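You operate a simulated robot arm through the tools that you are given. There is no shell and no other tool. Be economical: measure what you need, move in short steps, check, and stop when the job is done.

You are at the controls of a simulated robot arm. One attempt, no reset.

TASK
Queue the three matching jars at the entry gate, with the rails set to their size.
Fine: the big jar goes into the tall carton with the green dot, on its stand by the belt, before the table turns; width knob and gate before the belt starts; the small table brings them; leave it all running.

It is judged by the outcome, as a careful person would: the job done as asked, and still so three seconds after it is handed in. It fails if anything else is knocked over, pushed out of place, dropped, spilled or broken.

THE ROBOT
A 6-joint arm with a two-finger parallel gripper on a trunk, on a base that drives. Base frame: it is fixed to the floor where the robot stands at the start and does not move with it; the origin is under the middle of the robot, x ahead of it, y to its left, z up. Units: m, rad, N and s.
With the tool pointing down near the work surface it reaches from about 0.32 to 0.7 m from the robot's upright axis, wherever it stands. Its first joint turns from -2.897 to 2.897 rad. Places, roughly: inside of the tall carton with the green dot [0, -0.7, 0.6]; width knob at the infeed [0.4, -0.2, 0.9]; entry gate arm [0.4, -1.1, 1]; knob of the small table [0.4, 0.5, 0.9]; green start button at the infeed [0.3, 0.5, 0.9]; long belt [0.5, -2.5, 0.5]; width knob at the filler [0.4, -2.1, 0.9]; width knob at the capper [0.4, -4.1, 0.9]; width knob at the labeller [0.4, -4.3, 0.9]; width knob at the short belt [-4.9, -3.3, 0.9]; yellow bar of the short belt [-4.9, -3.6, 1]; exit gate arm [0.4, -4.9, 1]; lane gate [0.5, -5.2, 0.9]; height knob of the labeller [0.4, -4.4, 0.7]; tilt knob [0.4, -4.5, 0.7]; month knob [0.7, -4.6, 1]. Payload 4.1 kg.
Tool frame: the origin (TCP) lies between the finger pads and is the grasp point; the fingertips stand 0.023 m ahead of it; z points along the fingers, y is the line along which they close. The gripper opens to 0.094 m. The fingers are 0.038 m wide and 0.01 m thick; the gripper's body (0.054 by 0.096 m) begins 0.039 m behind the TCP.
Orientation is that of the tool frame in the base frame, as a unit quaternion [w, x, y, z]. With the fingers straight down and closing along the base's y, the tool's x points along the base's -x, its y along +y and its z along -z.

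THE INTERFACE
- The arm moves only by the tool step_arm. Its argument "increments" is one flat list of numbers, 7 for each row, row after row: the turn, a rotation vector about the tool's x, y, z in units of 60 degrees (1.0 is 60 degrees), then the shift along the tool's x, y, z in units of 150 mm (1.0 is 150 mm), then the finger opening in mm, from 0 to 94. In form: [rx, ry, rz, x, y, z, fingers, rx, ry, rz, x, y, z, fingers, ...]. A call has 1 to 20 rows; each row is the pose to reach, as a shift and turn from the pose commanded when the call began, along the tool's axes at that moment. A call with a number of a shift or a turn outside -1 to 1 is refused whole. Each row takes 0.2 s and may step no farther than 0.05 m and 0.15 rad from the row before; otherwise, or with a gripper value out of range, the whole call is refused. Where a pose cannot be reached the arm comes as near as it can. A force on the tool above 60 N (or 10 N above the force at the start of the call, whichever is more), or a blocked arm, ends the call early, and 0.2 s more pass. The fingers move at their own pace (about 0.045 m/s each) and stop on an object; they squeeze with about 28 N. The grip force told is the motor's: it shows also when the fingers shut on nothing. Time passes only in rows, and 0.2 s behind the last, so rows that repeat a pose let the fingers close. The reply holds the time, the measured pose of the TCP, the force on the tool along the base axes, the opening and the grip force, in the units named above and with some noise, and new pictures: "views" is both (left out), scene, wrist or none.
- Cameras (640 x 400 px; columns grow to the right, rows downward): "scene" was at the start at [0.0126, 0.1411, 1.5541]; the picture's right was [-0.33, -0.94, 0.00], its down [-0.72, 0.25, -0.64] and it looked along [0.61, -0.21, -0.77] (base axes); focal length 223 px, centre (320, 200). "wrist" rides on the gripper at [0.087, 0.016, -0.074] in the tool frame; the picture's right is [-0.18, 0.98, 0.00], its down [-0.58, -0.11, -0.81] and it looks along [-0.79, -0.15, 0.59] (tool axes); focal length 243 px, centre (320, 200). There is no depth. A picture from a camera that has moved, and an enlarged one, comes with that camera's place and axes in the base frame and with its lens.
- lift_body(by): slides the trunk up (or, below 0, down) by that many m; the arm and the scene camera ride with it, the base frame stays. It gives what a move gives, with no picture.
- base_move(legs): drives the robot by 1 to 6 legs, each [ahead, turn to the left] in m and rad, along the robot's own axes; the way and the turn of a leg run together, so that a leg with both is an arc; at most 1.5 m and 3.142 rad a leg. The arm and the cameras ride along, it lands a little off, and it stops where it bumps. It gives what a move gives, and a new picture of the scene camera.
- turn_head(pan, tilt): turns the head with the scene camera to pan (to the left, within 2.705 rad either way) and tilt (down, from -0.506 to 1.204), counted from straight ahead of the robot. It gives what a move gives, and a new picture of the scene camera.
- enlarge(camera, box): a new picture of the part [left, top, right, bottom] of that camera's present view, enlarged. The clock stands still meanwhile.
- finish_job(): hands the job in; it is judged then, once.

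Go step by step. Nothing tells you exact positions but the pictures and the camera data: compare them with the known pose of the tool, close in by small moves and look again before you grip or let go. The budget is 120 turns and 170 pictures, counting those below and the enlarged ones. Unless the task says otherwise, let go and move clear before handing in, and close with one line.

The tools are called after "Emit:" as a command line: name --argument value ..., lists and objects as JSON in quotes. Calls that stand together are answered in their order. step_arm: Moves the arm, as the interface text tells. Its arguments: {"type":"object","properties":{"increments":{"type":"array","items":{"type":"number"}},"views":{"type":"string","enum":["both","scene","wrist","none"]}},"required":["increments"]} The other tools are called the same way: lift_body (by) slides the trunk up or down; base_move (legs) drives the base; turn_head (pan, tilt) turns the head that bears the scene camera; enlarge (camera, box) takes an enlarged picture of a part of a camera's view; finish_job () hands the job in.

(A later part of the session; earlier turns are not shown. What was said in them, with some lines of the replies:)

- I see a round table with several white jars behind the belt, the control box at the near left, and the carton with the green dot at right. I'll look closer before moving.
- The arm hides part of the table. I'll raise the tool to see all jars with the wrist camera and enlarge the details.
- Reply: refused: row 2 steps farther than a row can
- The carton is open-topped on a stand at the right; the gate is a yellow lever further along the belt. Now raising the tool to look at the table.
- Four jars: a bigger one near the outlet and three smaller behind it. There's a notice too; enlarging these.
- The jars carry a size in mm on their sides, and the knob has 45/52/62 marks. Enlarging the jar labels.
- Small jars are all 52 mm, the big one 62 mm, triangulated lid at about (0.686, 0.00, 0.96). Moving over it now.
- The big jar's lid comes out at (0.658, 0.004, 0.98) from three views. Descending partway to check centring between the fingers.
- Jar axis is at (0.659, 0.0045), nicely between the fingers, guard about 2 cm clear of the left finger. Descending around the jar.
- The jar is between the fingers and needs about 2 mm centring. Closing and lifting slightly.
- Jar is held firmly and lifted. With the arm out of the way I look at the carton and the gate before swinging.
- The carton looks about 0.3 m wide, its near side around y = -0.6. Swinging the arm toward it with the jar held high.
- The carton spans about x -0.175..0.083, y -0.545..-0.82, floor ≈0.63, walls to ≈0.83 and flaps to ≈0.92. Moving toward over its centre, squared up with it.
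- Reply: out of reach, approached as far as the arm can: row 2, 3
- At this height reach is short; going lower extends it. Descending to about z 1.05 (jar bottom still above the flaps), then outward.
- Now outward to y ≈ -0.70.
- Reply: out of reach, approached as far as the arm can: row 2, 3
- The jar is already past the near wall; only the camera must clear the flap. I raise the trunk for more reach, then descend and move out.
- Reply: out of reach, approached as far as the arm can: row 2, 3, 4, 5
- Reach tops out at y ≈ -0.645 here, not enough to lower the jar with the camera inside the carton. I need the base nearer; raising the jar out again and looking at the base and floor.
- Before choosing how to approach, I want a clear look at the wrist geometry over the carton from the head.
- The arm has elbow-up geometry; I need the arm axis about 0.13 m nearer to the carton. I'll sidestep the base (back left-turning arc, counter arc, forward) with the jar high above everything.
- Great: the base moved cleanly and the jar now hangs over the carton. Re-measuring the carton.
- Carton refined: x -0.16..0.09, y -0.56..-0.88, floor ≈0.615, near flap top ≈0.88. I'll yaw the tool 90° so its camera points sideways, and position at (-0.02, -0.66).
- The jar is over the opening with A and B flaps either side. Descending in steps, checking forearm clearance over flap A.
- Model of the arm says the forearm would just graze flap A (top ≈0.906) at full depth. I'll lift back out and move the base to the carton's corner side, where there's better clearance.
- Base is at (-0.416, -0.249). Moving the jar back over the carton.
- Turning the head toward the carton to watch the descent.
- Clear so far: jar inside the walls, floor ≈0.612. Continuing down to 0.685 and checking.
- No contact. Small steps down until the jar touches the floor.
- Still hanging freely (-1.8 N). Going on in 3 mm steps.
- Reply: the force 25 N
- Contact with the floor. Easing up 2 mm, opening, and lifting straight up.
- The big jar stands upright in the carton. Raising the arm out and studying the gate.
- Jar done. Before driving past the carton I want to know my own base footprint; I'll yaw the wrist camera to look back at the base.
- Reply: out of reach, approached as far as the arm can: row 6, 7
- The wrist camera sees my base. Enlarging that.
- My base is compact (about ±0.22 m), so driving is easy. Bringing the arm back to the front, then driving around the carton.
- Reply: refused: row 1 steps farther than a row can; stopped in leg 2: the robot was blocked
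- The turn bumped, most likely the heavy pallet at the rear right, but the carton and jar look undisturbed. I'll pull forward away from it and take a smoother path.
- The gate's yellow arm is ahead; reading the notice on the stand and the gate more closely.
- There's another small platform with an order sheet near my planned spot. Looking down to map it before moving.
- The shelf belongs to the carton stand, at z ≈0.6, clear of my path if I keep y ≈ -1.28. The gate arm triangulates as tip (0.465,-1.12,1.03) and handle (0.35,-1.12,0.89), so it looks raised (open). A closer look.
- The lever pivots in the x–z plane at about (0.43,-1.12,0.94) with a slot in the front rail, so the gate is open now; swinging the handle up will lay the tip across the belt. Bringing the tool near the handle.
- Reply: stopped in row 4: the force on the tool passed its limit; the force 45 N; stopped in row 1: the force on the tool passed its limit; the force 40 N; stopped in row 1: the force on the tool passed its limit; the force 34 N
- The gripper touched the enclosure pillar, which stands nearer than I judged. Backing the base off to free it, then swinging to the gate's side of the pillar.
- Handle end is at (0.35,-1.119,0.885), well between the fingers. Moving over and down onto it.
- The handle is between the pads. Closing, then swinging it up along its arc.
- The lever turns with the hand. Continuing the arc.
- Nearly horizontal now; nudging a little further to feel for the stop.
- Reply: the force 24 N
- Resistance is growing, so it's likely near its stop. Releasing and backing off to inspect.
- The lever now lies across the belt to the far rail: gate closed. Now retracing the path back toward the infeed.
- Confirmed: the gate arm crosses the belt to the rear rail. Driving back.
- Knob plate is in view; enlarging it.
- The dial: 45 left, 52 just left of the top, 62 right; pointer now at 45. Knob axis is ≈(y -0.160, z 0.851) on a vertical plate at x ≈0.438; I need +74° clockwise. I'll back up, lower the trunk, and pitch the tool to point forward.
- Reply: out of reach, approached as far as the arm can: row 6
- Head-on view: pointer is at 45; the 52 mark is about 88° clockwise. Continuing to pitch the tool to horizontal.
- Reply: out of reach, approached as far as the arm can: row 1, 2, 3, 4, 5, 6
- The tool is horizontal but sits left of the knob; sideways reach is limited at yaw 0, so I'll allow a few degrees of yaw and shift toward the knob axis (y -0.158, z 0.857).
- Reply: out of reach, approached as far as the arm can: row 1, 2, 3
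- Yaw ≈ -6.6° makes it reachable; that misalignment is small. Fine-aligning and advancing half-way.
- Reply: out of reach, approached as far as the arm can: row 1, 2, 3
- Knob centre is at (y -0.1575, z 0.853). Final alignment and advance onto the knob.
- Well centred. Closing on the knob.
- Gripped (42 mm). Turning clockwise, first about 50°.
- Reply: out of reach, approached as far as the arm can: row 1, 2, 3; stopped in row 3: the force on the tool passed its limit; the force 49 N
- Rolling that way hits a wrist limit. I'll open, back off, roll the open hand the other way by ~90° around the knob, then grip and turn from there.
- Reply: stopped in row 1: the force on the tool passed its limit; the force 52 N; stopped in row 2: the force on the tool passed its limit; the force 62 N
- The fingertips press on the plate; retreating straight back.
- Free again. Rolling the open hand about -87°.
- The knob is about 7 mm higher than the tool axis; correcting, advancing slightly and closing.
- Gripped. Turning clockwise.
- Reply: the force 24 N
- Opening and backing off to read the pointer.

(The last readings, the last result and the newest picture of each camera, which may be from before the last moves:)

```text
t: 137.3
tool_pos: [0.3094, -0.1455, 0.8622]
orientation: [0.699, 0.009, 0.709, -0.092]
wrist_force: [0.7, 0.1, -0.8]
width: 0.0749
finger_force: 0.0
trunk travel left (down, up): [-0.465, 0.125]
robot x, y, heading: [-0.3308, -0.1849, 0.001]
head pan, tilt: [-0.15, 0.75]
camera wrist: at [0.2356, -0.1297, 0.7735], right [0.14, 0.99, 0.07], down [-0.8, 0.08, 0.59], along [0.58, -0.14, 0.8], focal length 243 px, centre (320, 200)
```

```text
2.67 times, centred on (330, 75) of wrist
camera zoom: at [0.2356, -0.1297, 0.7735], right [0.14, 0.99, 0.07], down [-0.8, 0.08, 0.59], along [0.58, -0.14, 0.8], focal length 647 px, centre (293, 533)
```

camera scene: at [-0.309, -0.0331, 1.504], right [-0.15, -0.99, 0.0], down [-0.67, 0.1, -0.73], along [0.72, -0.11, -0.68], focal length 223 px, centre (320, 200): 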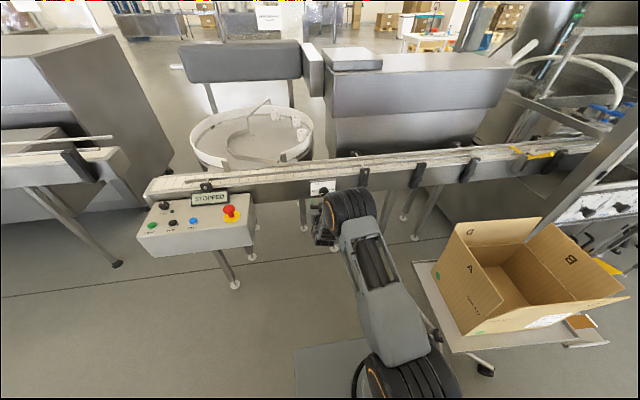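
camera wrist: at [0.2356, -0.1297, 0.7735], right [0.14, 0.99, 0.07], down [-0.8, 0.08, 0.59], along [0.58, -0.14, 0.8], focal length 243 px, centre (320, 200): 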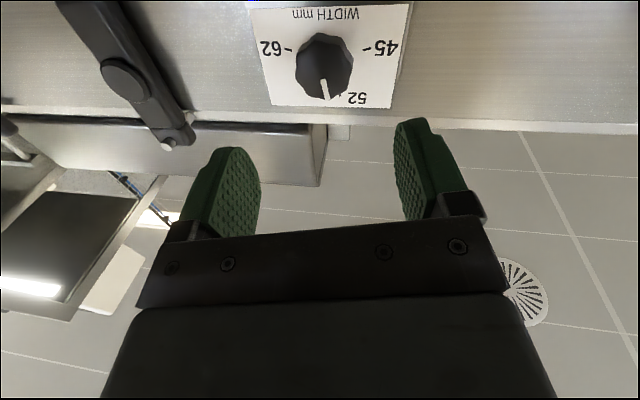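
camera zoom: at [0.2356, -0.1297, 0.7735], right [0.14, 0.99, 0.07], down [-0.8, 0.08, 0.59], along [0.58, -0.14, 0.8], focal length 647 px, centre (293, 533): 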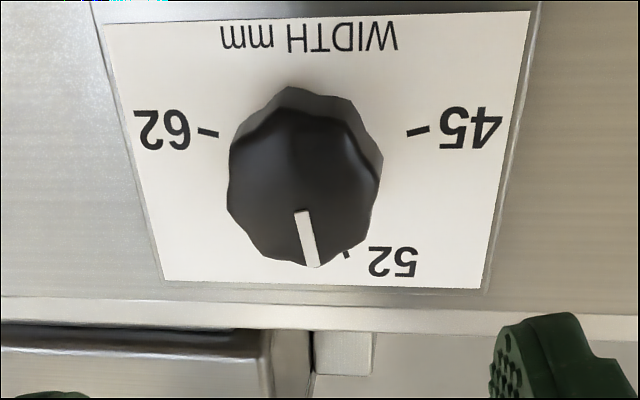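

The pointer is a little past 52 (about 7–8°). Going back in for a small correction.

Emit:
step_arm --increments '[0, 0, 0, 0, 0, 0.25, 75, 0, 0, 0, 0, 0, 0.45, 75, 0, 0, 0, 0, 0, 0.6, 75, 0, 0, 0, 0, 0, 0.6, 30, 0, 0, 0, 0, 0, 0.6, 30, 0, 0, 0, 0, 0, 0.6, 30, 0, 0, 0, 0, 0, 0.6, 30]' --views "none"

Emit:
step_arm --increments '[0, 0, -0.07, 0, 0, 0, 30, 0, 0, -0.13, 0, 0, 0, 30, 0, 0, -0.13, 0, 0, 0, 30]' --views "none"

Emit:
step_arm --increments '[0, 0, 0, 0, 0, 0, 60, 0, 0, 0, 0, 0, 0, 75, 0, 0, 0, 0, 0, 0, 75, 0, 0, 0, 0, 0, -0.15, 75, 0, 0, 0, 0, 0, -0.35, 75, 0, 0, 0, 0, 0, -0.6, 75]' --views "none"

Emit:
enlarge --camera "wrist" --box '[220, 0, 440, 150]'

```text
t: 138.9
tool_pos: [0.3995, -0.1565, 0.8581]
orientation: [0.699, 0.006, 0.709, -0.091]
wrist_force: [4.8, 21.0, -2.1]
width: 0.0418
finger_force: 45.2
trunk travel left (down, up): [-0.465, 0.125]
robot x, y, heading: [-0.3313, -0.183, -0.003]
head pan, tilt: [-0.15, 0.75]
```

```text
t: 139.7
tool_pos: [0.3994, -0.156, 0.8585]
orientation: [0.691, -0.042, 0.708, -0.139]
wrist_force: [1.1, 21.9, -2.8]
width: 0.0418
finger_force: 44.9
trunk travel left (down, up): [-0.465, 0.125]
robot x, y, heading: [-0.3337, -0.1868, -0.007]
head pan, tilt: [-0.15, 0.75]
```

```text
t: 141.1
tool_pos: [0.3092, -0.1481, 0.8615]
orientation: [0.691, -0.04, 0.708, -0.14]
wrist_force: [-0.2, 0.2, -0.7]
width: 0.0751
finger_force: 0.0
trunk travel left (down, up): [-0.465, 0.125]
robot x, y, heading: [-0.3307, -0.1864, -0.0]
head pan, tilt: [-0.15, 0.75]
```

```text
2.67 times, centred on (330, 75) of wrist
camera zoom: at [0.2343, -0.1435, 0.7723], right [0.14, 0.99, -0.07], down [-0.79, 0.16, 0.59], along [0.6, -0.03, 0.8], focal length 647 px, centre (293, 533)
```

zoom: 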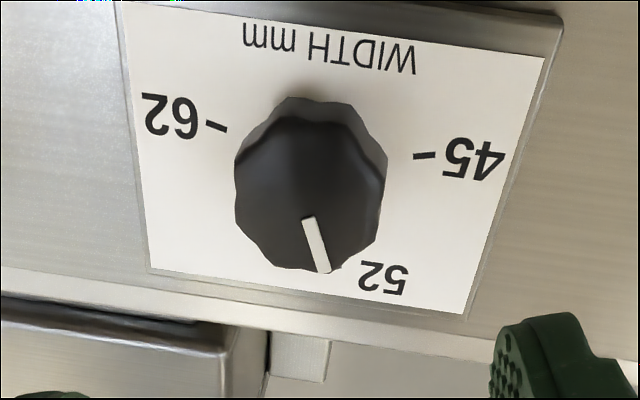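

Now it reads very near 52. I'll raise and pitch the hand back for the head-on view to verify.

Emit:
step_arm --increments '[-0.03, 0.12, -0.018, -0.115, -0.034, -0.06, 75, -0.063, 0.24, -0.036, -0.23, -0.068, -0.12, 75, -0.095, 0.36, -0.054, -0.345, -0.102, -0.16, 75, -0.127, 0.48, -0.071, -0.46, -0.137, -0.2, 75, -0.158, 0.6, -0.089, -0.575, -0.17, -0.23, 75, -0.19, 0.72, -0.107, -0.69, -0.205, -0.263, 75]' --views "none"

Emit:
enlarge --camera "wrist" --box '[220, 0, 440, 150]'

```text
t: 142.5
tool_pos: [0.2723, -0.144, 0.9644]
orientation: [0.378, -0.088, 0.914, -0.116]
wrist_force: [-0.2, 0.4, 0.3]
width: 0.0748
finger_force: 0.1
out of reach, approached as far as the arm can: row 6
trunk travel left (down, up): [-0.465, 0.125]
robot x, y, heading: [-0.3348, -0.1851, -0.002]
head pan, tilt: [-0.15, 0.75]
```

```text
2.67 times, centred on (330, 75) of wrist
camera zoom: at [0.1573, -0.14, 0.9515], right [0.06, 0.99, -0.15], down [-0.16, 0.16, 0.97], along [0.99, -0.03, 0.17], focal length 647 px, centre (293, 533)
```

zoom: 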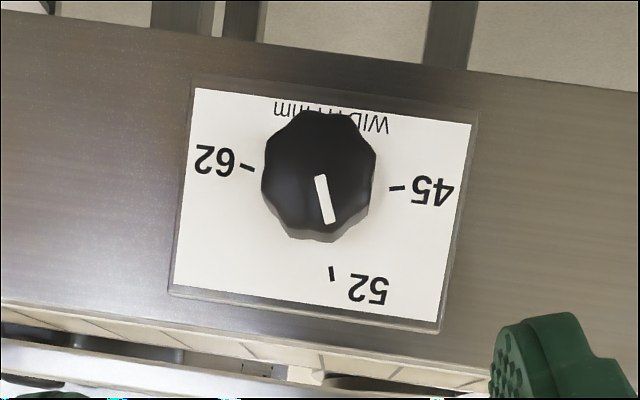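

Emit:
enlarge --camera "wrist" --box '[280, 25, 390, 130]'

```text
3.81 times, centred on (335, 78) of wrist
camera zoom: at [0.1573, -0.14, 0.9515], right [0.06, 0.99, -0.15], down [-0.16, 0.16, 0.97], along [0.99, -0.03, 0.17], focal length 924 px, centre (263, 667)
```

zoom: 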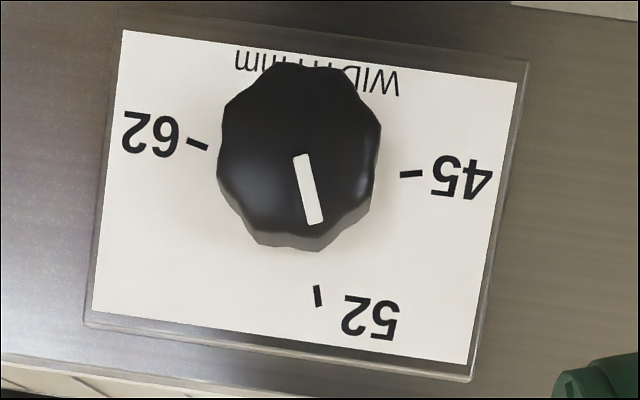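

The pointer is parallel to the 52 mark: width set to 52. Now bringing the tool back to pointing down and retracting, before driving to the control panel.

Emit:
step_arm --increments '[-0.038, 0.124, 0.029, -0.005, -0.01, -0.16, 75, -0.076, 0.248, 0.058, -0.01, -0.02, -0.32, 75, -0.114, 0.372, 0.086, -0.016, -0.03, -0.48, 75, -0.153, 0.497, 0.115, -0.021, -0.04, -0.65, 75, -0.191, 0.621, 0.144, -0.026, -0.05, -0.81, 75, -0.229, 0.745, 0.173, -0.032, -0.06, -0.973, 75]' --views "none"

Emit:
base_move --legs '[[0, 1.571], [0.56, 0], [0, -1.571]]'

```text
t: 143.9
tool_pos: [0.1741, -0.1315, 1.074]
orientation: [-0.014, -0.002, 1.0, 0.003]
wrist_force: [-0.5, 0.2, -0.5]
width: 0.0749
finger_force: 0.0
out of reach, approached as far as the arm can: row 1
trunk travel left (down, up): [-0.465, 0.125]
robot x, y, heading: [-0.3311, -0.1815, -0.006]
head pan, tilt: [-0.15, 0.75]
```

```text
t: 154.9
tool_pos: [0.1465, 0.4723, 1.0732]
orientation: [-0.014, -0.03, 0.999, 0.001]
wrist_force: [-0.3, -0.6, 0.2]
width: 0.075
finger_force: 0.0
trunk travel left (down, up): [-0.465, 0.125]
robot x, y, heading: [-0.3546, 0.3861, 0.05]
head pan, tilt: [-0.15, 0.75]
camera scene: at [-0.3426, 0.5411, 1.504], right [-0.1, -1.0, 0.0], down [-0.68, 0.07, -0.73], along [0.73, -0.07, -0.68], focal length 223 px, centre (320, 200)
```

scene: 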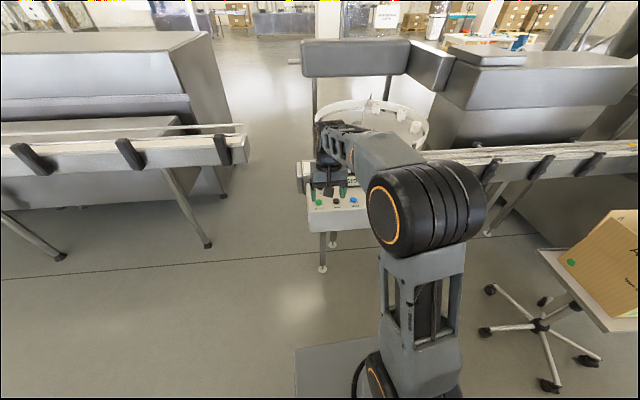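

Emit:
base_move --legs '[[0.17, -0.05]]'

Emit:
enlarge --camera "wrist" --box '[0, 0, 640, 400]'

Emit:
enlarge --camera "scene" --box '[220, 150, 400, 270]'

```text
t: 156.4
tool_pos: [0.321, 0.4528, 1.0721]
orientation: [-0.015, -0.007, 1.0, 0.002]
wrist_force: [0.1, 0.6, 0.3]
width: 0.0748
finger_force: 0.1
trunk travel left (down, up): [-0.465, 0.125]
robot x, y, heading: [-0.1846, 0.3913, 0.009]
head pan, tilt: [-0.15, 0.75]
camera scene: at [-0.1657, 0.5453, 1.504], right [-0.14, -0.99, 0.0], down [-0.68, 0.1, -0.73], along [0.72, -0.11, -0.68], focal length 223 px, centre (320, 200)
```

scene: 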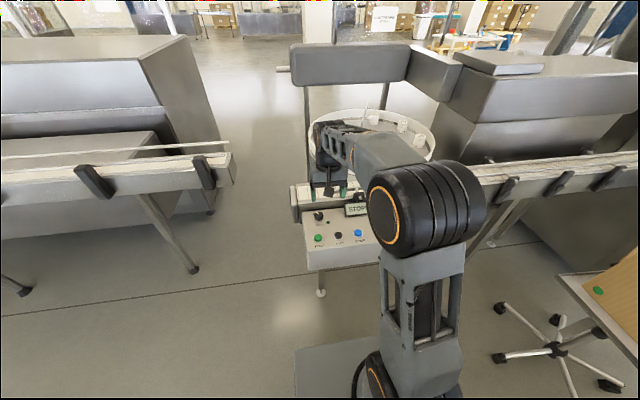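

```text
1.00 times, centred on (320, 200) of wrist
camera zoom: at [0.2344, 0.4671, 1.149], right [0.17, 0.99, 0.0], down [0.6, -0.1, 0.79], along [0.78, -0.14, -0.61], focal length 243 px, centre (320, 200)
```

zoom: 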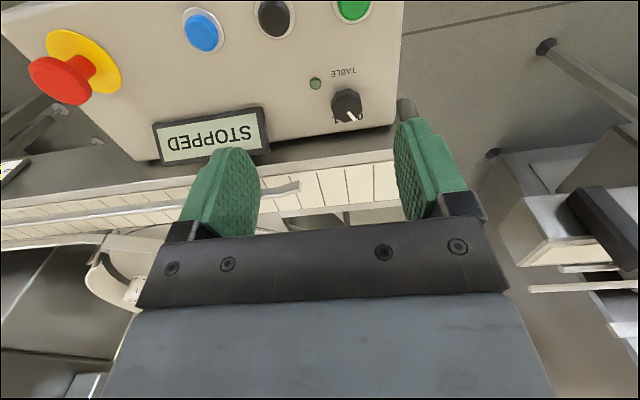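

```text
3.33 times, centred on (310, 210) of scene
camera zoom: at [-0.1657, 0.5453, 1.504], right [-0.14, -0.99, 0.0], down [-0.68, 0.1, -0.73], along [0.72, -0.11, -0.68], focal length 743 px, centre (353, 167)
```

zoom: 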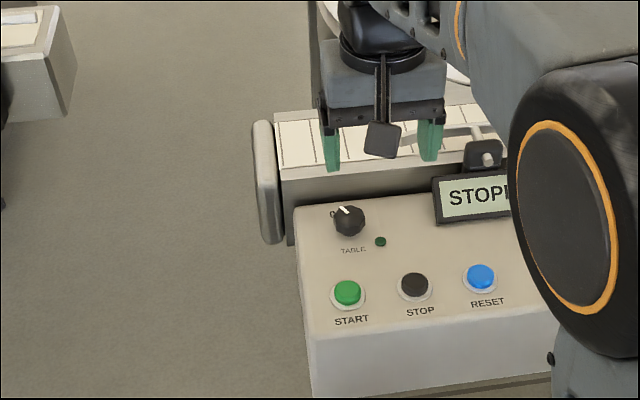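

Emit:
enlarge --camera "wrist" --box '[290, 0, 410, 140]'

Emit:
enlarge --camera "scene" --box '[295, 195, 350, 250]'

```text
2.86 times, centred on (350, 70) of wrist
camera zoom: at [0.2344, 0.4671, 1.149], right [0.17, 0.99, 0.0], down [0.6, -0.1, 0.79], along [0.78, -0.14, -0.61], focal length 693 px, centre (234, 571)
```

zoom: 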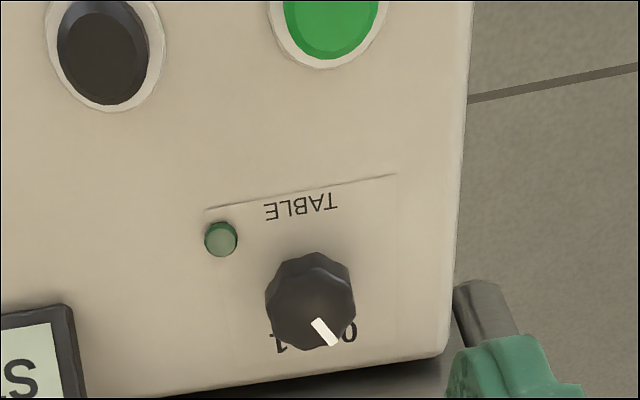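

```text
7.27 times, centred on (322, 222) of scene
camera zoom: at [-0.1657, 0.5453, 1.504], right [-0.14, -0.99, 0.0], down [-0.68, 0.1, -0.73], along [0.72, -0.11, -0.68], focal length 1621 px, centre (302, 36)
```

zoom: 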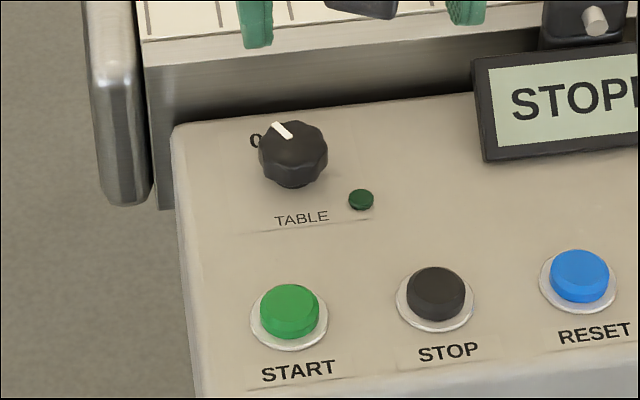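

START is at ≈(0.304, 0.481, top 0.882), the TABLE knob at ≈(0.388, 0.468, 0.90) pointing to 0. Closing the fingers and moving above START.

Emit:
step_arm --increments '[0, -0.015, 0.007, 0.06, 0.1, 0.2, 30, 0, -0.029, 0.013, 0.113, 0.19, 0.45, 0, 0, -0.029, 0.013, 0.113, 0.19, 0.7, 0, 0, -0.029, 0.013, 0.113, 0.19, 0.8, 0, 0, -0.029, 0.013, 0.113, 0.19, 0.8, 0]'

Emit:
enlarge --camera "scene" --box '[270, 170, 390, 270]'

```text
t: 157.6
tool_pos: [0.298, 0.481, 0.9536]
orientation: [0.002, 0.0, 1.0, 0.002]
wrist_force: [-0.3, -0.4, 0.3]
width: 0.0002
finger_force: 28.0
trunk travel left (down, up): [-0.465, 0.125]
robot x, y, heading: [-0.1855, 0.3955, 0.007]
head pan, tilt: [-0.15, 0.75]
camera scene: at [-0.1661, 0.5453, 1.504], right [-0.14, -0.99, 0.0], down [-0.67, 0.1, -0.73], along [0.72, -0.11, -0.68], focal length 223 px, centre (320, 200)
camera wrist: at [0.2107, 0.4973, 1.0271], right [0.18, 0.98, 0.0], down [0.58, -0.11, 0.81], along [0.79, -0.15, -0.59], focal length 243 px, centre (320, 200)
```

scene: 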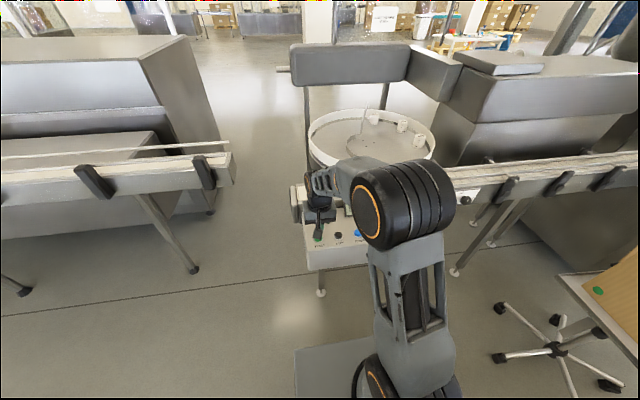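
wrist: 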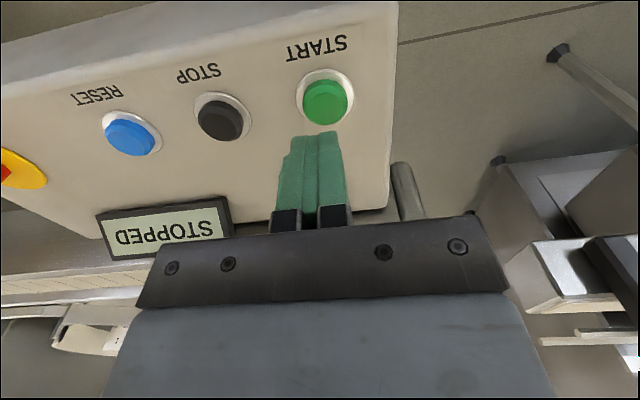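

```text
4.00 times, centred on (330, 220) of scene
camera zoom: at [-0.1661, 0.5453, 1.504], right [-0.14, -0.99, 0.0], down [-0.67, 0.1, -0.73], along [0.72, -0.11, -0.68], focal length 891 px, centre (280, 120)
```

zoom: 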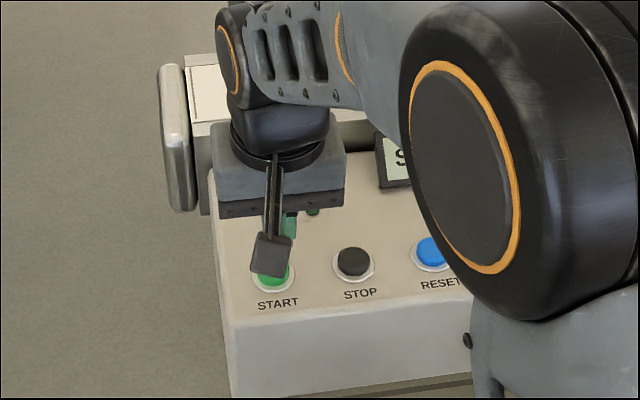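

Right above START (0.300, 0.483). Pressing gently.

Emit:
step_arm --increments '[0, 0, 0, -0.01, 0.01, 0.2, 0, 0, 0, 0, -0.01, 0.01, 0.3, 0, 0, 0, 0, -0.01, 0.01, 0.33, 0, 0, 0, 0, -0.01, 0.01, 0.355, 0]' --views "wrist"

```text
t: 158.7
tool_pos: [0.3028, 0.4846, 0.9112]
orientation: [0.012, 0.0, 1.0, 0.004]
wrist_force: [-12.1, -3.2, 30.6]
width: 0.0
finger_force: 28.0
trunk travel left (down, up): [-0.465, 0.125]
robot x, y, heading: [-0.1918, 0.3963, 0.007]
head pan, tilt: [-0.15, 0.75]
stopped in row 4: the force on the tool passed its limit (the readings are from after the stop); the commanded pose is now the measured one
camera wrist: at [0.2121, 0.4988, 0.9828], right [0.18, 0.98, 0.01], down [0.56, -0.12, 0.82], along [0.81, -0.14, -0.57], focal length 243 px, centre (320, 200)
```

wrist: 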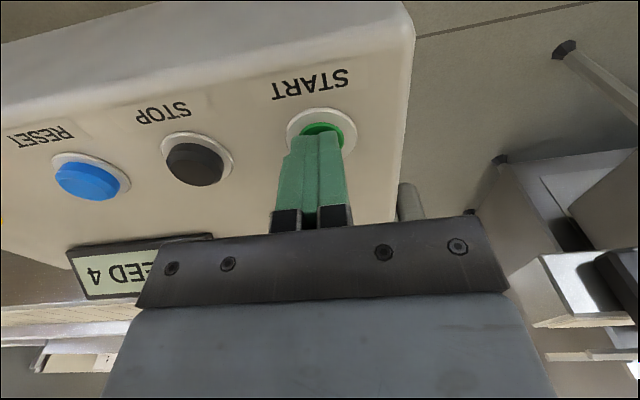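

The display changed to "…EED 4": the belt has started. Lifting and reading it, then moving over the TABLE knob.

Emit:
step_arm --increments '[0, 0, 0, 0, 0, -0.2, 0, 0, -0.02, 0.008, 0, 0, -0.4, 20, 0, -0.02, 0.008, 0, 0, -0.7, 50, 0, -0.02, 0.008, -0.2, -0.05, -0.9, 60]' --views "wrist"

Emit:
enlarge --camera "wrist" --box '[60, 60, 420, 240]'

```text
t: 159.7
tool_pos: [0.3318, 0.4761, 1.0402]
orientation: [0.018, 0.004, 1.0, 0.003]
wrist_force: [-0.1, 0.9, -0.5]
width: 0.06
finger_force: 0.1
trunk travel left (down, up): [-0.465, 0.125]
robot x, y, heading: [-0.1889, 0.3908, 0.006]
head pan, tilt: [-0.15, 0.75]
camera wrist: at [0.2412, 0.4915, 1.1111], right [0.19, 0.98, 0.01], down [0.55, -0.12, 0.83], along [0.81, -0.15, -0.56], focal length 243 px, centre (320, 200)
```

wrist: 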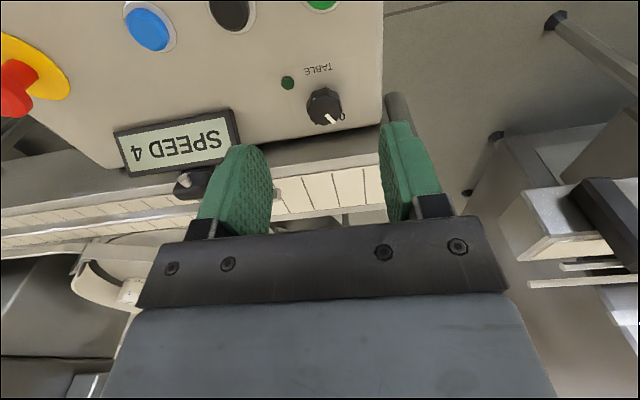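

```text
1.78 times, centred on (240, 150) of wrist
camera zoom: at [0.2412, 0.4915, 1.1111], right [0.19, 0.98, 0.01], down [0.55, -0.12, 0.83], along [0.81, -0.15, -0.56], focal length 431 px, centre (462, 289)
```

zoom: 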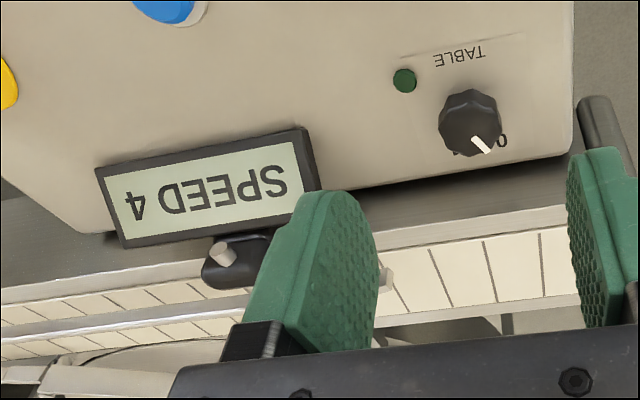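

Belt runs: "SPEED 4". Now over the TABLE knob (0.386, 0.469, 0.90) with the hand pre-turned -45°.

Emit:
step_arm --increments '[0.001, 0.006, -0.125, -0.06, -0.008, 0.07, 60, 0.002, 0.012, -0.25, -0.12, -0.016, 0.15, 60, 0.003, 0.018, -0.375, -0.18, -0.024, 0.23, 60, 0.004, 0.024, -0.5, -0.24, -0.032, 0.31, 60, 0.005, 0.03, -0.625, -0.3, -0.04, 0.39, 60, 0.006, 0.034, -0.75, -0.36, -0.047, 0.467, 60]' --views "wrist"

```text
t: 161.1
tool_pos: [0.3896, 0.4685, 0.9716]
orientation: [0.001, -0.379, 0.925, -0.006]
wrist_force: [0.3, 0.3, -0.1]
width: 0.0603
finger_force: 0.1
trunk travel left (down, up): [-0.465, 0.125]
robot x, y, heading: [-0.1869, 0.3929, 0.006]
head pan, tilt: [-0.15, 0.75]
camera wrist: at [0.3143, 0.4196, 1.0455], right [-0.56, 0.83, -0.01], down [0.49, 0.34, 0.81], along [0.67, 0.44, -0.59], focal length 243 px, centre (320, 200)
```

wrist: 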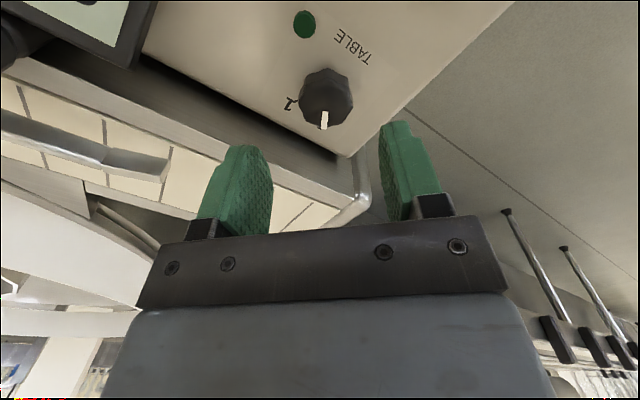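

Emit:
step_arm --increments '[0, 0, 0, 0.03, 0.019, 0.15, 54, 0, 0, 0, 0.03, 0.019, 0.28, 54]' --views "wrist"

```text
t: 161.7
tool_pos: [0.3844, 0.4671, 0.9305]
orientation: [0.001, -0.38, 0.925, -0.008]
wrist_force: [-0.8, -0.4, -0.8]
width: 0.0539
finger_force: 0.2
trunk travel left (down, up): [-0.465, 0.125]
robot x, y, heading: [-0.1846, 0.3936, 0.005]
head pan, tilt: [-0.15, 0.75]
camera wrist: at [0.3095, 0.4184, 1.0039], right [-0.56, 0.83, -0.01], down [0.49, 0.34, 0.81], along [0.67, 0.44, -0.59], focal length 243 px, centre (320, 200)
```

wrist: 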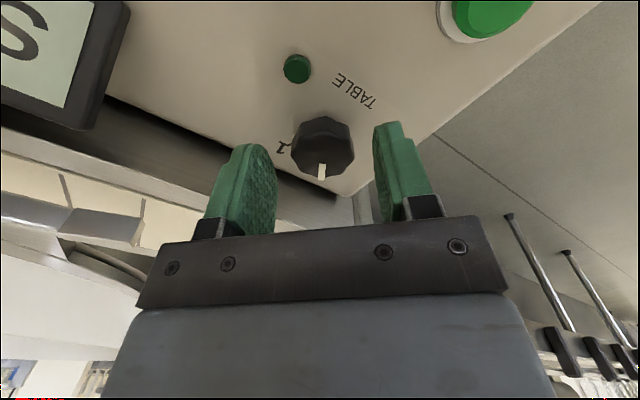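

Aligned over the knob; descending onto it and closing.

Emit:
step_arm --increments '[0, 0, 0, 0, 0, 0.06, 54, 0, 0, 0, 0, 0, 0.1, 54, 0, 0, 0, 0, 0, 0.1, 20, 0, 0, 0, 0, 0, 0.1, 20, 0, 0, 0, 0, 0, 0.1, 20]' --views "none"

Emit:
step_arm --increments '[0, 0, 0.13, 0, 0, 0, 20, 0, 0, 0.26, 0, 0, 0, 20, 0, 0, 0.39, 0, 0, 0, 20, 0, 0, 0.52, 0, 0, 0, 20, 0, 0, 0.65, 0, 0, 0, 20, 0, 0, 0.75, 0, 0, 0, 20]' --views "wrist"

```text
t: 162.8
tool_pos: [0.3839, 0.4669, 0.9146]
orientation: [0.001, -0.378, 0.926, -0.006]
wrist_force: [-0.5, 0.1, -2.7]
width: 0.0337
finger_force: 45.0
trunk travel left (down, up): [-0.465, 0.125]
robot x, y, heading: [-0.1887, 0.3924, 0.004]
head pan, tilt: [-0.15, 0.75]
```

```text
t: 164.2
tool_pos: [0.3804, 0.4713, 0.9156]
orientation: [0.002, 0.005, 1.0, -0.006]
wrist_force: [-17.6, 31.8, -2.3]
width: 0.0334
finger_force: 44.5
trunk travel left (down, up): [-0.465, 0.125]
robot x, y, heading: [-0.1863, 0.3917, 0.009]
head pan, tilt: [-0.15, 0.75]
camera wrist: at [0.2933, 0.4887, 0.9882], right [0.19, 0.98, -0.01], down [0.58, -0.1, 0.81], along [0.79, -0.16, -0.59], focal length 243 px, centre (320, 200)
```

wrist: 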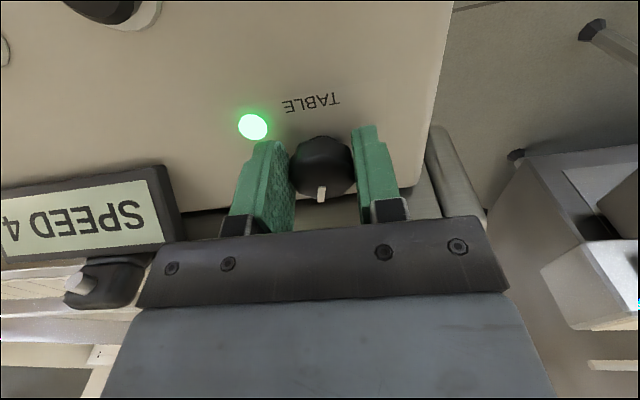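

The LED is lit: the table is turning. Completing the turn to the "1" mark.

Emit:
step_arm --increments '[0, 0, 0.13, 0.01, 0, 0, 20, 0, 0, 0.26, 0.01, 0, 0, 20, 0, 0, 0.39, 0.01, 0, 0, 20, 0, 0, 0.5, 0.01, 0, 0, 20]' --views "none"

Emit:
step_arm --increments '[0, 0, 0, 0, 0, 0, 40, 0, 0, 0, 0, 0, 0, 60, 0, 0, 0, 0, 0, -0.15, 60, 0, 0, 0, 0, 0, -0.4, 60, 0, 0, 0, 0, 0, -0.7, 60]'

```text
t: 165.2
tool_pos: [0.3841, 0.4723, 0.916]
orientation: [0.008, 0.263, 0.965, -0.003]
wrist_force: [7.7, 41.4, -4.7]
width: 0.0337
finger_force: 44.3
trunk travel left (down, up): [-0.465, 0.125]
robot x, y, heading: [-0.1855, 0.3902, 0.012]
head pan, tilt: [-0.15, 0.75]
```

```text
t: 166.4
tool_pos: [0.3794, 0.4687, 1.0216]
orientation: [0.005, 0.263, 0.965, -0.005]
wrist_force: [-0.1, -0.7, 0.5]
width: 0.0599
finger_force: 0.1
trunk travel left (down, up): [-0.465, 0.125]
robot x, y, heading: [-0.1874, 0.3942, 0.006]
head pan, tilt: [-0.15, 0.75]
camera scene: at [-0.1663, 0.5457, 1.504], right [-0.14, -0.99, 0.0], down [-0.67, 0.1, -0.73], along [0.72, -0.11, -0.68], focal length 223 px, centre (320, 200)
camera wrist: at [0.3112, 0.5265, 1.0937], right [0.66, 0.75, -0.01], down [0.44, -0.38, 0.81], along [0.61, -0.54, -0.58], focal length 243 px, centre (320, 200)
```

scene: 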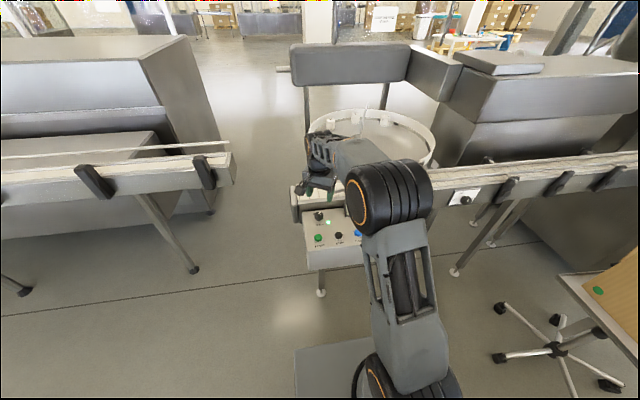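
wrist: 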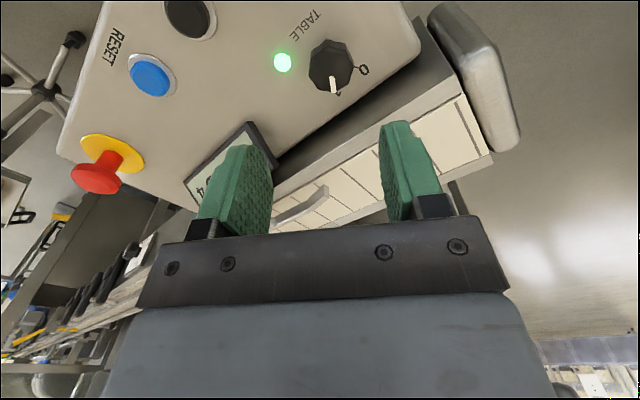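

Table on. Retracting the arm and watching the jars.

Emit:
step_arm --increments '[0, 0, -0.13, 0.25, 0.05, -0.1, 60, 0, 0, -0.26, 0.5, 0.1, -0.2, 60, 0, 0, -0.39, 0.7, 0.2, -0.3, 60, 0, 0, -0.5, 0.9, 0.3, -0.4, 60]' --views "none"

Emit:
turn_head --pan -0.5 --tilt 0.6

Emit:
enlarge --camera "scene" --box '[100, 80, 400, 260]'

```text
t: 167.4
tool_pos: [0.2848, 0.5757, 1.0779]
orientation: [0.003, 0.003, 1.0, -0.006]
wrist_force: [-0.1, -0.1, 0.7]
width: 0.0599
finger_force: 0.0
trunk travel left (down, up): [-0.465, 0.125]
robot x, y, heading: [-0.1891, 0.3942, 0.005]
head pan, tilt: [-0.15, 0.75]
```

```text
t: 168.3
tool_pos: [0.2851, 0.5764, 1.0775]
orientation: [0.004, 0.005, 1.0, -0.006]
wrist_force: [0.4, -1.0, -0.1]
width: 0.0601
finger_force: 0.1
trunk travel left (down, up): [-0.465, 0.125]
robot x, y, heading: [-0.1844, 0.3922, -0.0]
head pan, tilt: [-0.499, 0.6]
camera scene: at [-0.1703, 0.5158, 1.5169], right [-0.47, -0.88, 0.0], down [-0.5, 0.27, -0.82], along [0.73, -0.39, -0.57], focal length 223 px, centre (320, 200)
```

scene: 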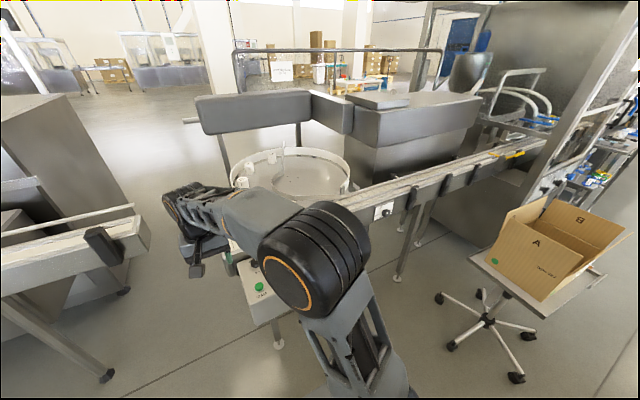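

```text
2.13 times, centred on (250, 170) of scene
camera zoom: at [-0.1703, 0.5158, 1.5169], right [-0.47, -0.88, 0.0], down [-0.5, 0.27, -0.82], along [0.73, -0.39, -0.57], focal length 475 px, centre (469, 264)
```

zoom: 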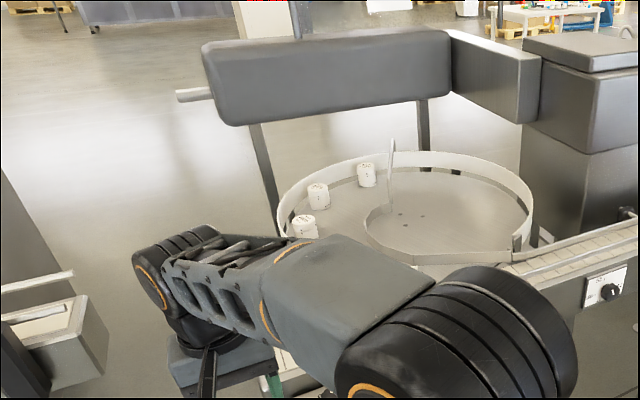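

The jars ride round toward the outlet. Backing off the base for a clear view while they travel.

Emit:
base_move --legs '[[-0.45, 0]]'

Emit:
enlarge --camera "scene" --box '[220, 60, 560, 220]'

```text
t: 171.0
tool_pos: [-0.1639, 0.5715, 1.0773]
orientation: [0.003, 0.006, 1.0, -0.005]
wrist_force: [-0.2, 0.3, 0.5]
width: 0.0602
finger_force: 0.0
trunk travel left (down, up): [-0.465, 0.125]
robot x, y, heading: [-0.6333, 0.3906, -0.0]
head pan, tilt: [-0.499, 0.6]
camera scene: at [-0.619, 0.5131, 1.5169], right [-0.48, -0.88, 0.0], down [-0.5, 0.27, -0.83], along [0.73, -0.39, -0.56], focal length 223 px, centre (320, 200)
```

scene: 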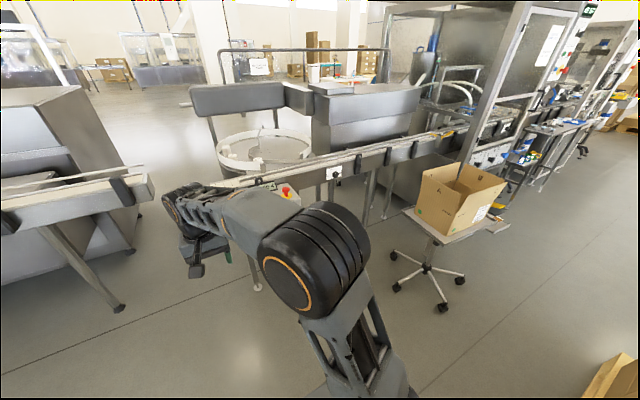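

```text
1.88 times, centred on (390, 140) of scene
camera zoom: at [-0.619, 0.5131, 1.5169], right [-0.48, -0.88, 0.0], down [-0.5, 0.27, -0.83], along [0.73, -0.39, -0.56], focal length 420 px, centre (188, 313)
```

zoom: 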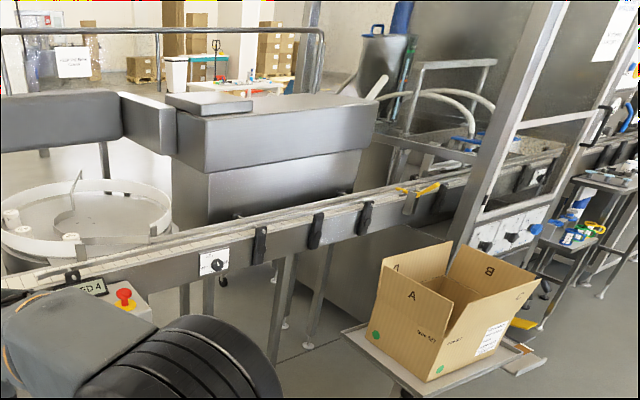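

Emit:
step_arm --increments '[0, 0, 0, 0, 0, 0, 60, 0, 0, 0, 0, 0, 0, 60, 0, 0, 0, 0, 0, 0, 60, 0, 0, 0, 0, 0, 0, 60, 0, 0, 0, 0, 0, 0, 60, 0, 0, 0, 0, 0, 0, 60, 0, 0, 0, 0, 0, 0, 60, 0, 0, 0, 0, 0, 0, 60, 0, 0, 0, 0, 0, 0, 60, 0, 0, 0, 0, 0, 0, 60, 0, 0, 0, 0, 0, 0, 60, 0, 0, 0, 0, 0, 0, 60, 0, 0, 0, 0, 0, 0, 60, 0, 0, 0, 0, 0, 0, 60, 0, 0, 0, 0, 0, 0, 60]' --views "none"

Emit:
enlarge --camera "scene" --box '[200, 90, 480, 220]'

```text
t: 174.2
tool_pos: [-0.1633, 0.5711, 1.0776]
orientation: [0.004, 0.007, 1.0, -0.007]
wrist_force: [0.9, 0.5, 0.3]
width: 0.0603
finger_force: 0.1
trunk travel left (down, up): [-0.465, 0.125]
robot x, y, heading: [-0.6359, 0.3927, -0.003]
head pan, tilt: [-0.499, 0.6]
```

```text
2.29 times, centred on (340, 155) of scene
camera zoom: at [-0.6188, 0.5132, 1.5169], right [-0.48, -0.88, 0.0], down [-0.5, 0.27, -0.83], along [0.73, -0.39, -0.56], focal length 509 px, centre (274, 303)
```

zoom: 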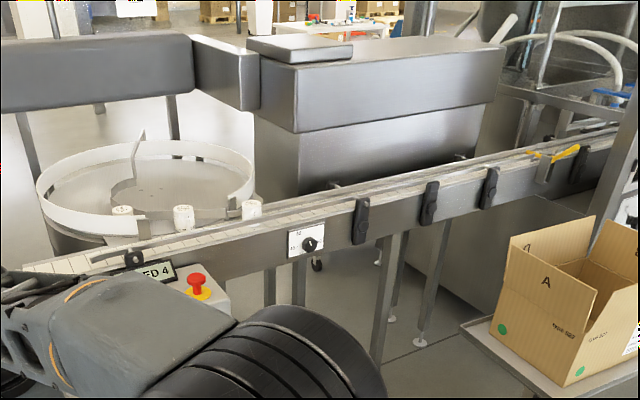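

The jars are passing onto the belt in single file. Waiting and looking again.

Emit:
step_arm --increments '[0, 0, 0, 0, 0, 0, 60, 0, 0, 0, 0, 0, 0, 60, 0, 0, 0, 0, 0, 0, 60, 0, 0, 0, 0, 0, 0, 60, 0, 0, 0, 0, 0, 0, 60, 0, 0, 0, 0, 0, 0, 60, 0, 0, 0, 0, 0, 0, 60, 0, 0, 0, 0, 0, 0, 60, 0, 0, 0, 0, 0, 0, 60, 0, 0, 0, 0, 0, 0, 60, 0, 0, 0, 0, 0, 0, 60, 0, 0, 0, 0, 0, 0, 60, 0, 0, 0, 0, 0, 0, 60, 0, 0, 0, 0, 0, 0, 60, 0, 0, 0, 0, 0, 0, 60, 0, 0, 0, 0, 0, 0, 60, 0, 0, 0, 0, 0, 0, 60, 0, 0, 0, 0, 0, 0, 60, 0, 0, 0, 0, 0, 0, 60, 0, 0, 0, 0, 0, 0, 60]' --views "none"

Emit:
enlarge --camera "scene" --box '[220, 90, 500, 220]'

```text
t: 178.4
tool_pos: [-0.1634, 0.5717, 1.078]
orientation: [0.003, 0.006, 1.0, -0.005]
wrist_force: [-0.2, -0.2, -0.1]
width: 0.0602
finger_force: 0.0
trunk travel left (down, up): [-0.465, 0.125]
robot x, y, heading: [-0.6324, 0.3877, 0.004]
head pan, tilt: [-0.499, 0.6]
```

```text
2.29 times, centred on (360, 155) of scene
camera zoom: at [-0.6188, 0.5132, 1.5169], right [-0.48, -0.88, 0.0], down [-0.5, 0.27, -0.83], along [0.73, -0.39, -0.56], focal length 509 px, centre (229, 303)
```

zoom: 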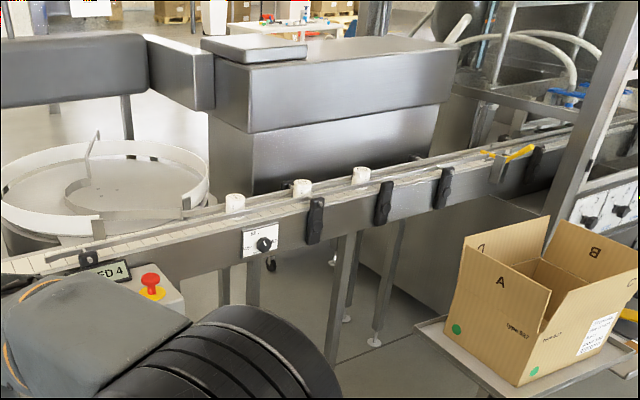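

All three are on the belt between the rails, moving to the gate. Waiting more.

Emit:
step_arm --increments '[0, 0, 0, 0, 0, 0, 60, 0, 0, 0, 0, 0, 0, 60, 0, 0, 0, 0, 0, 0, 60, 0, 0, 0, 0, 0, 0, 60, 0, 0, 0, 0, 0, 0, 60, 0, 0, 0, 0, 0, 0, 60, 0, 0, 0, 0, 0, 0, 60, 0, 0, 0, 0, 0, 0, 60, 0, 0, 0, 0, 0, 0, 60, 0, 0, 0, 0, 0, 0, 60, 0, 0, 0, 0, 0, 0, 60, 0, 0, 0, 0, 0, 0, 60, 0, 0, 0, 0, 0, 0, 60, 0, 0, 0, 0, 0, 0, 60, 0, 0, 0, 0, 0, 0, 60, 0, 0, 0, 0, 0, 0, 60, 0, 0, 0, 0, 0, 0, 60, 0, 0, 0, 0, 0, 0, 60, 0, 0, 0, 0, 0, 0, 60, 0, 0, 0, 0, 0, 0, 60]' --views "none"

Emit:
step_arm --increments '[0, 0, 0, 0, 0, 0, 60, 0, 0, 0, 0, 0, 0, 60, 0, 0, 0, 0, 0, 0, 60, 0, 0, 0, 0, 0, 0, 60, 0, 0, 0, 0, 0, 0, 60, 0, 0, 0, 0, 0, 0, 60, 0, 0, 0, 0, 0, 0, 60, 0, 0, 0, 0, 0, 0, 60, 0, 0, 0, 0, 0, 0, 60, 0, 0, 0, 0, 0, 0, 60, 0, 0, 0, 0, 0, 0, 60, 0, 0, 0, 0, 0, 0, 60, 0, 0, 0, 0, 0, 0, 60, 0, 0, 0, 0, 0, 0, 60, 0, 0, 0, 0, 0, 0, 60, 0, 0, 0, 0, 0, 0, 60, 0, 0, 0, 0, 0, 0, 60, 0, 0, 0, 0, 0, 0, 60, 0, 0, 0, 0, 0, 0, 60, 0, 0, 0, 0, 0, 0, 60]' --views "none"

Emit:
enlarge --camera "scene" --box '[340, 90, 540, 230]'

```text
t: 182.6
tool_pos: [-0.1631, 0.5714, 1.0779]
orientation: [0.004, 0.007, 1.0, -0.006]
wrist_force: [0.2, 0.4, 1.0]
width: 0.0601
finger_force: 0.1
trunk travel left (down, up): [-0.465, 0.125]
robot x, y, heading: [-0.6317, 0.3921, 0.004]
head pan, tilt: [-0.499, 0.6]
```

```text
t: 186.8
tool_pos: [-0.1632, 0.5716, 1.0767]
orientation: [0.004, 0.006, 1.0, -0.006]
wrist_force: [0.4, 0.5, 0.0]
width: 0.0597
finger_force: 0.0
trunk travel left (down, up): [-0.465, 0.125]
robot x, y, heading: [-0.6357, 0.388, 0.006]
head pan, tilt: [-0.499, 0.6]
```

```text
2.86 times, centred on (440, 160) of scene
camera zoom: at [-0.6188, 0.5132, 1.5169], right [-0.48, -0.88, 0.0], down [-0.5, 0.27, -0.83], along [0.73, -0.39, -0.56], focal length 637 px, centre (-23, 314)
```

zoom: 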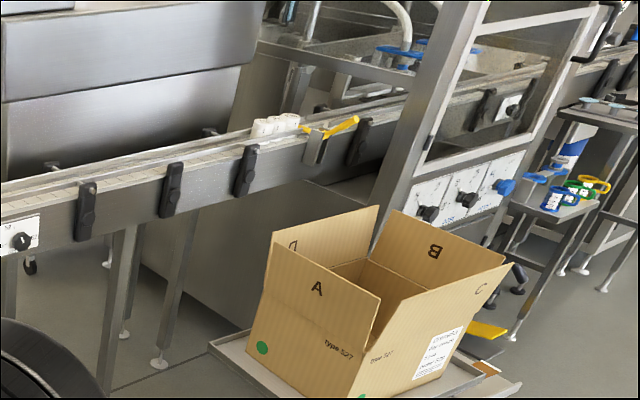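

The three jars are queued against the gate. Checking closely that they stand upright and hold after a few more seconds, and that the panel still runs.

Emit:
step_arm --increments '[0, 0, 0, 0, 0, 0, 60, 0, 0, 0, 0, 0, 0, 60, 0, 0, 0, 0, 0, 0, 60, 0, 0, 0, 0, 0, 0, 60, 0, 0, 0, 0, 0, 0, 60, 0, 0, 0, 0, 0, 0, 60, 0, 0, 0, 0, 0, 0, 60, 0, 0, 0, 0, 0, 0, 60, 0, 0, 0, 0, 0, 0, 60, 0, 0, 0, 0, 0, 0, 60, 0, 0, 0, 0, 0, 0, 60, 0, 0, 0, 0, 0, 0, 60]' --views "none"

Emit:
enlarge --camera "scene" --box '[410, 110, 480, 160]'

Emit:
enlarge --camera "scene" --box '[200, 120, 360, 240]'

```text
t: 189.4
tool_pos: [-0.1631, 0.572, 1.0779]
orientation: [0.003, 0.006, 1.0, -0.006]
wrist_force: [0.8, 0.3, -0.4]
width: 0.0598
finger_force: 0.0
trunk travel left (down, up): [-0.465, 0.125]
robot x, y, heading: [-0.6351, 0.3967, 0.004]
head pan, tilt: [-0.499, 0.6]
```

```text
8.00 times, centred on (445, 135) of scene
camera zoom: at [-0.6188, 0.5132, 1.5169], right [-0.48, -0.88, 0.0], down [-0.5, 0.27, -0.83], along [0.73, -0.39, -0.56], focal length 1783 px, centre (-680, 720)
```

zoom: 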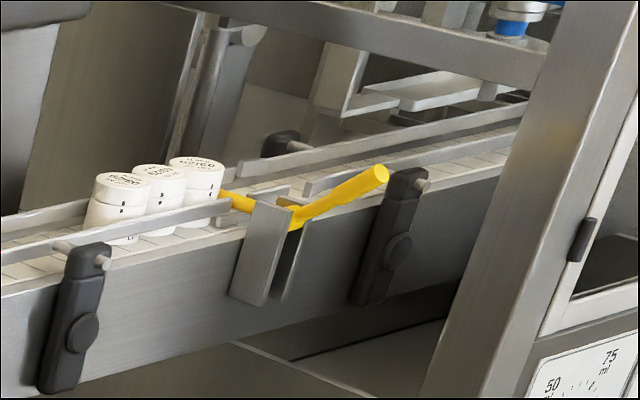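

```text
3.33 times, centred on (280, 180) of scene
camera zoom: at [-0.6188, 0.5132, 1.5169], right [-0.48, -0.88, 0.0], down [-0.5, 0.27, -0.83], along [0.73, -0.39, -0.56], focal length 743 px, centre (453, 267)
```

zoom: 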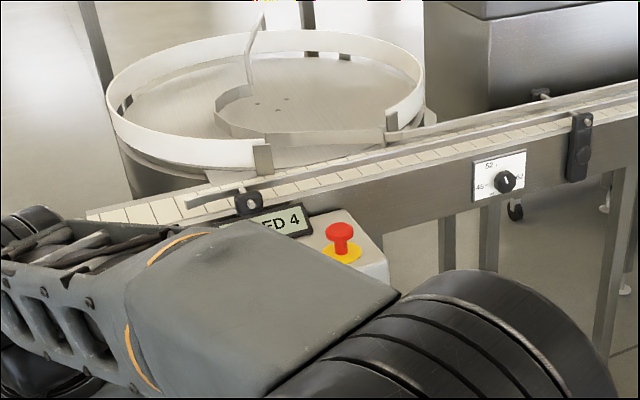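

Three jars stand upright in single file against the closed gate, the belt runs at "SPEED 4" and the table is on. The width knob is at 52 and the big jar is in the carton. Handing in.

Emit:
finish_job

```text
The job is handed in.
```

The three 52 mm jars are queued at the closed entry gate with the rails set to 52, the big jar is in the green-dot carton, and the belt and table are still running; on the way my base bumped what was probably the box pallet and the gripper touched the machine's front pillar, and nothing visibly moved.
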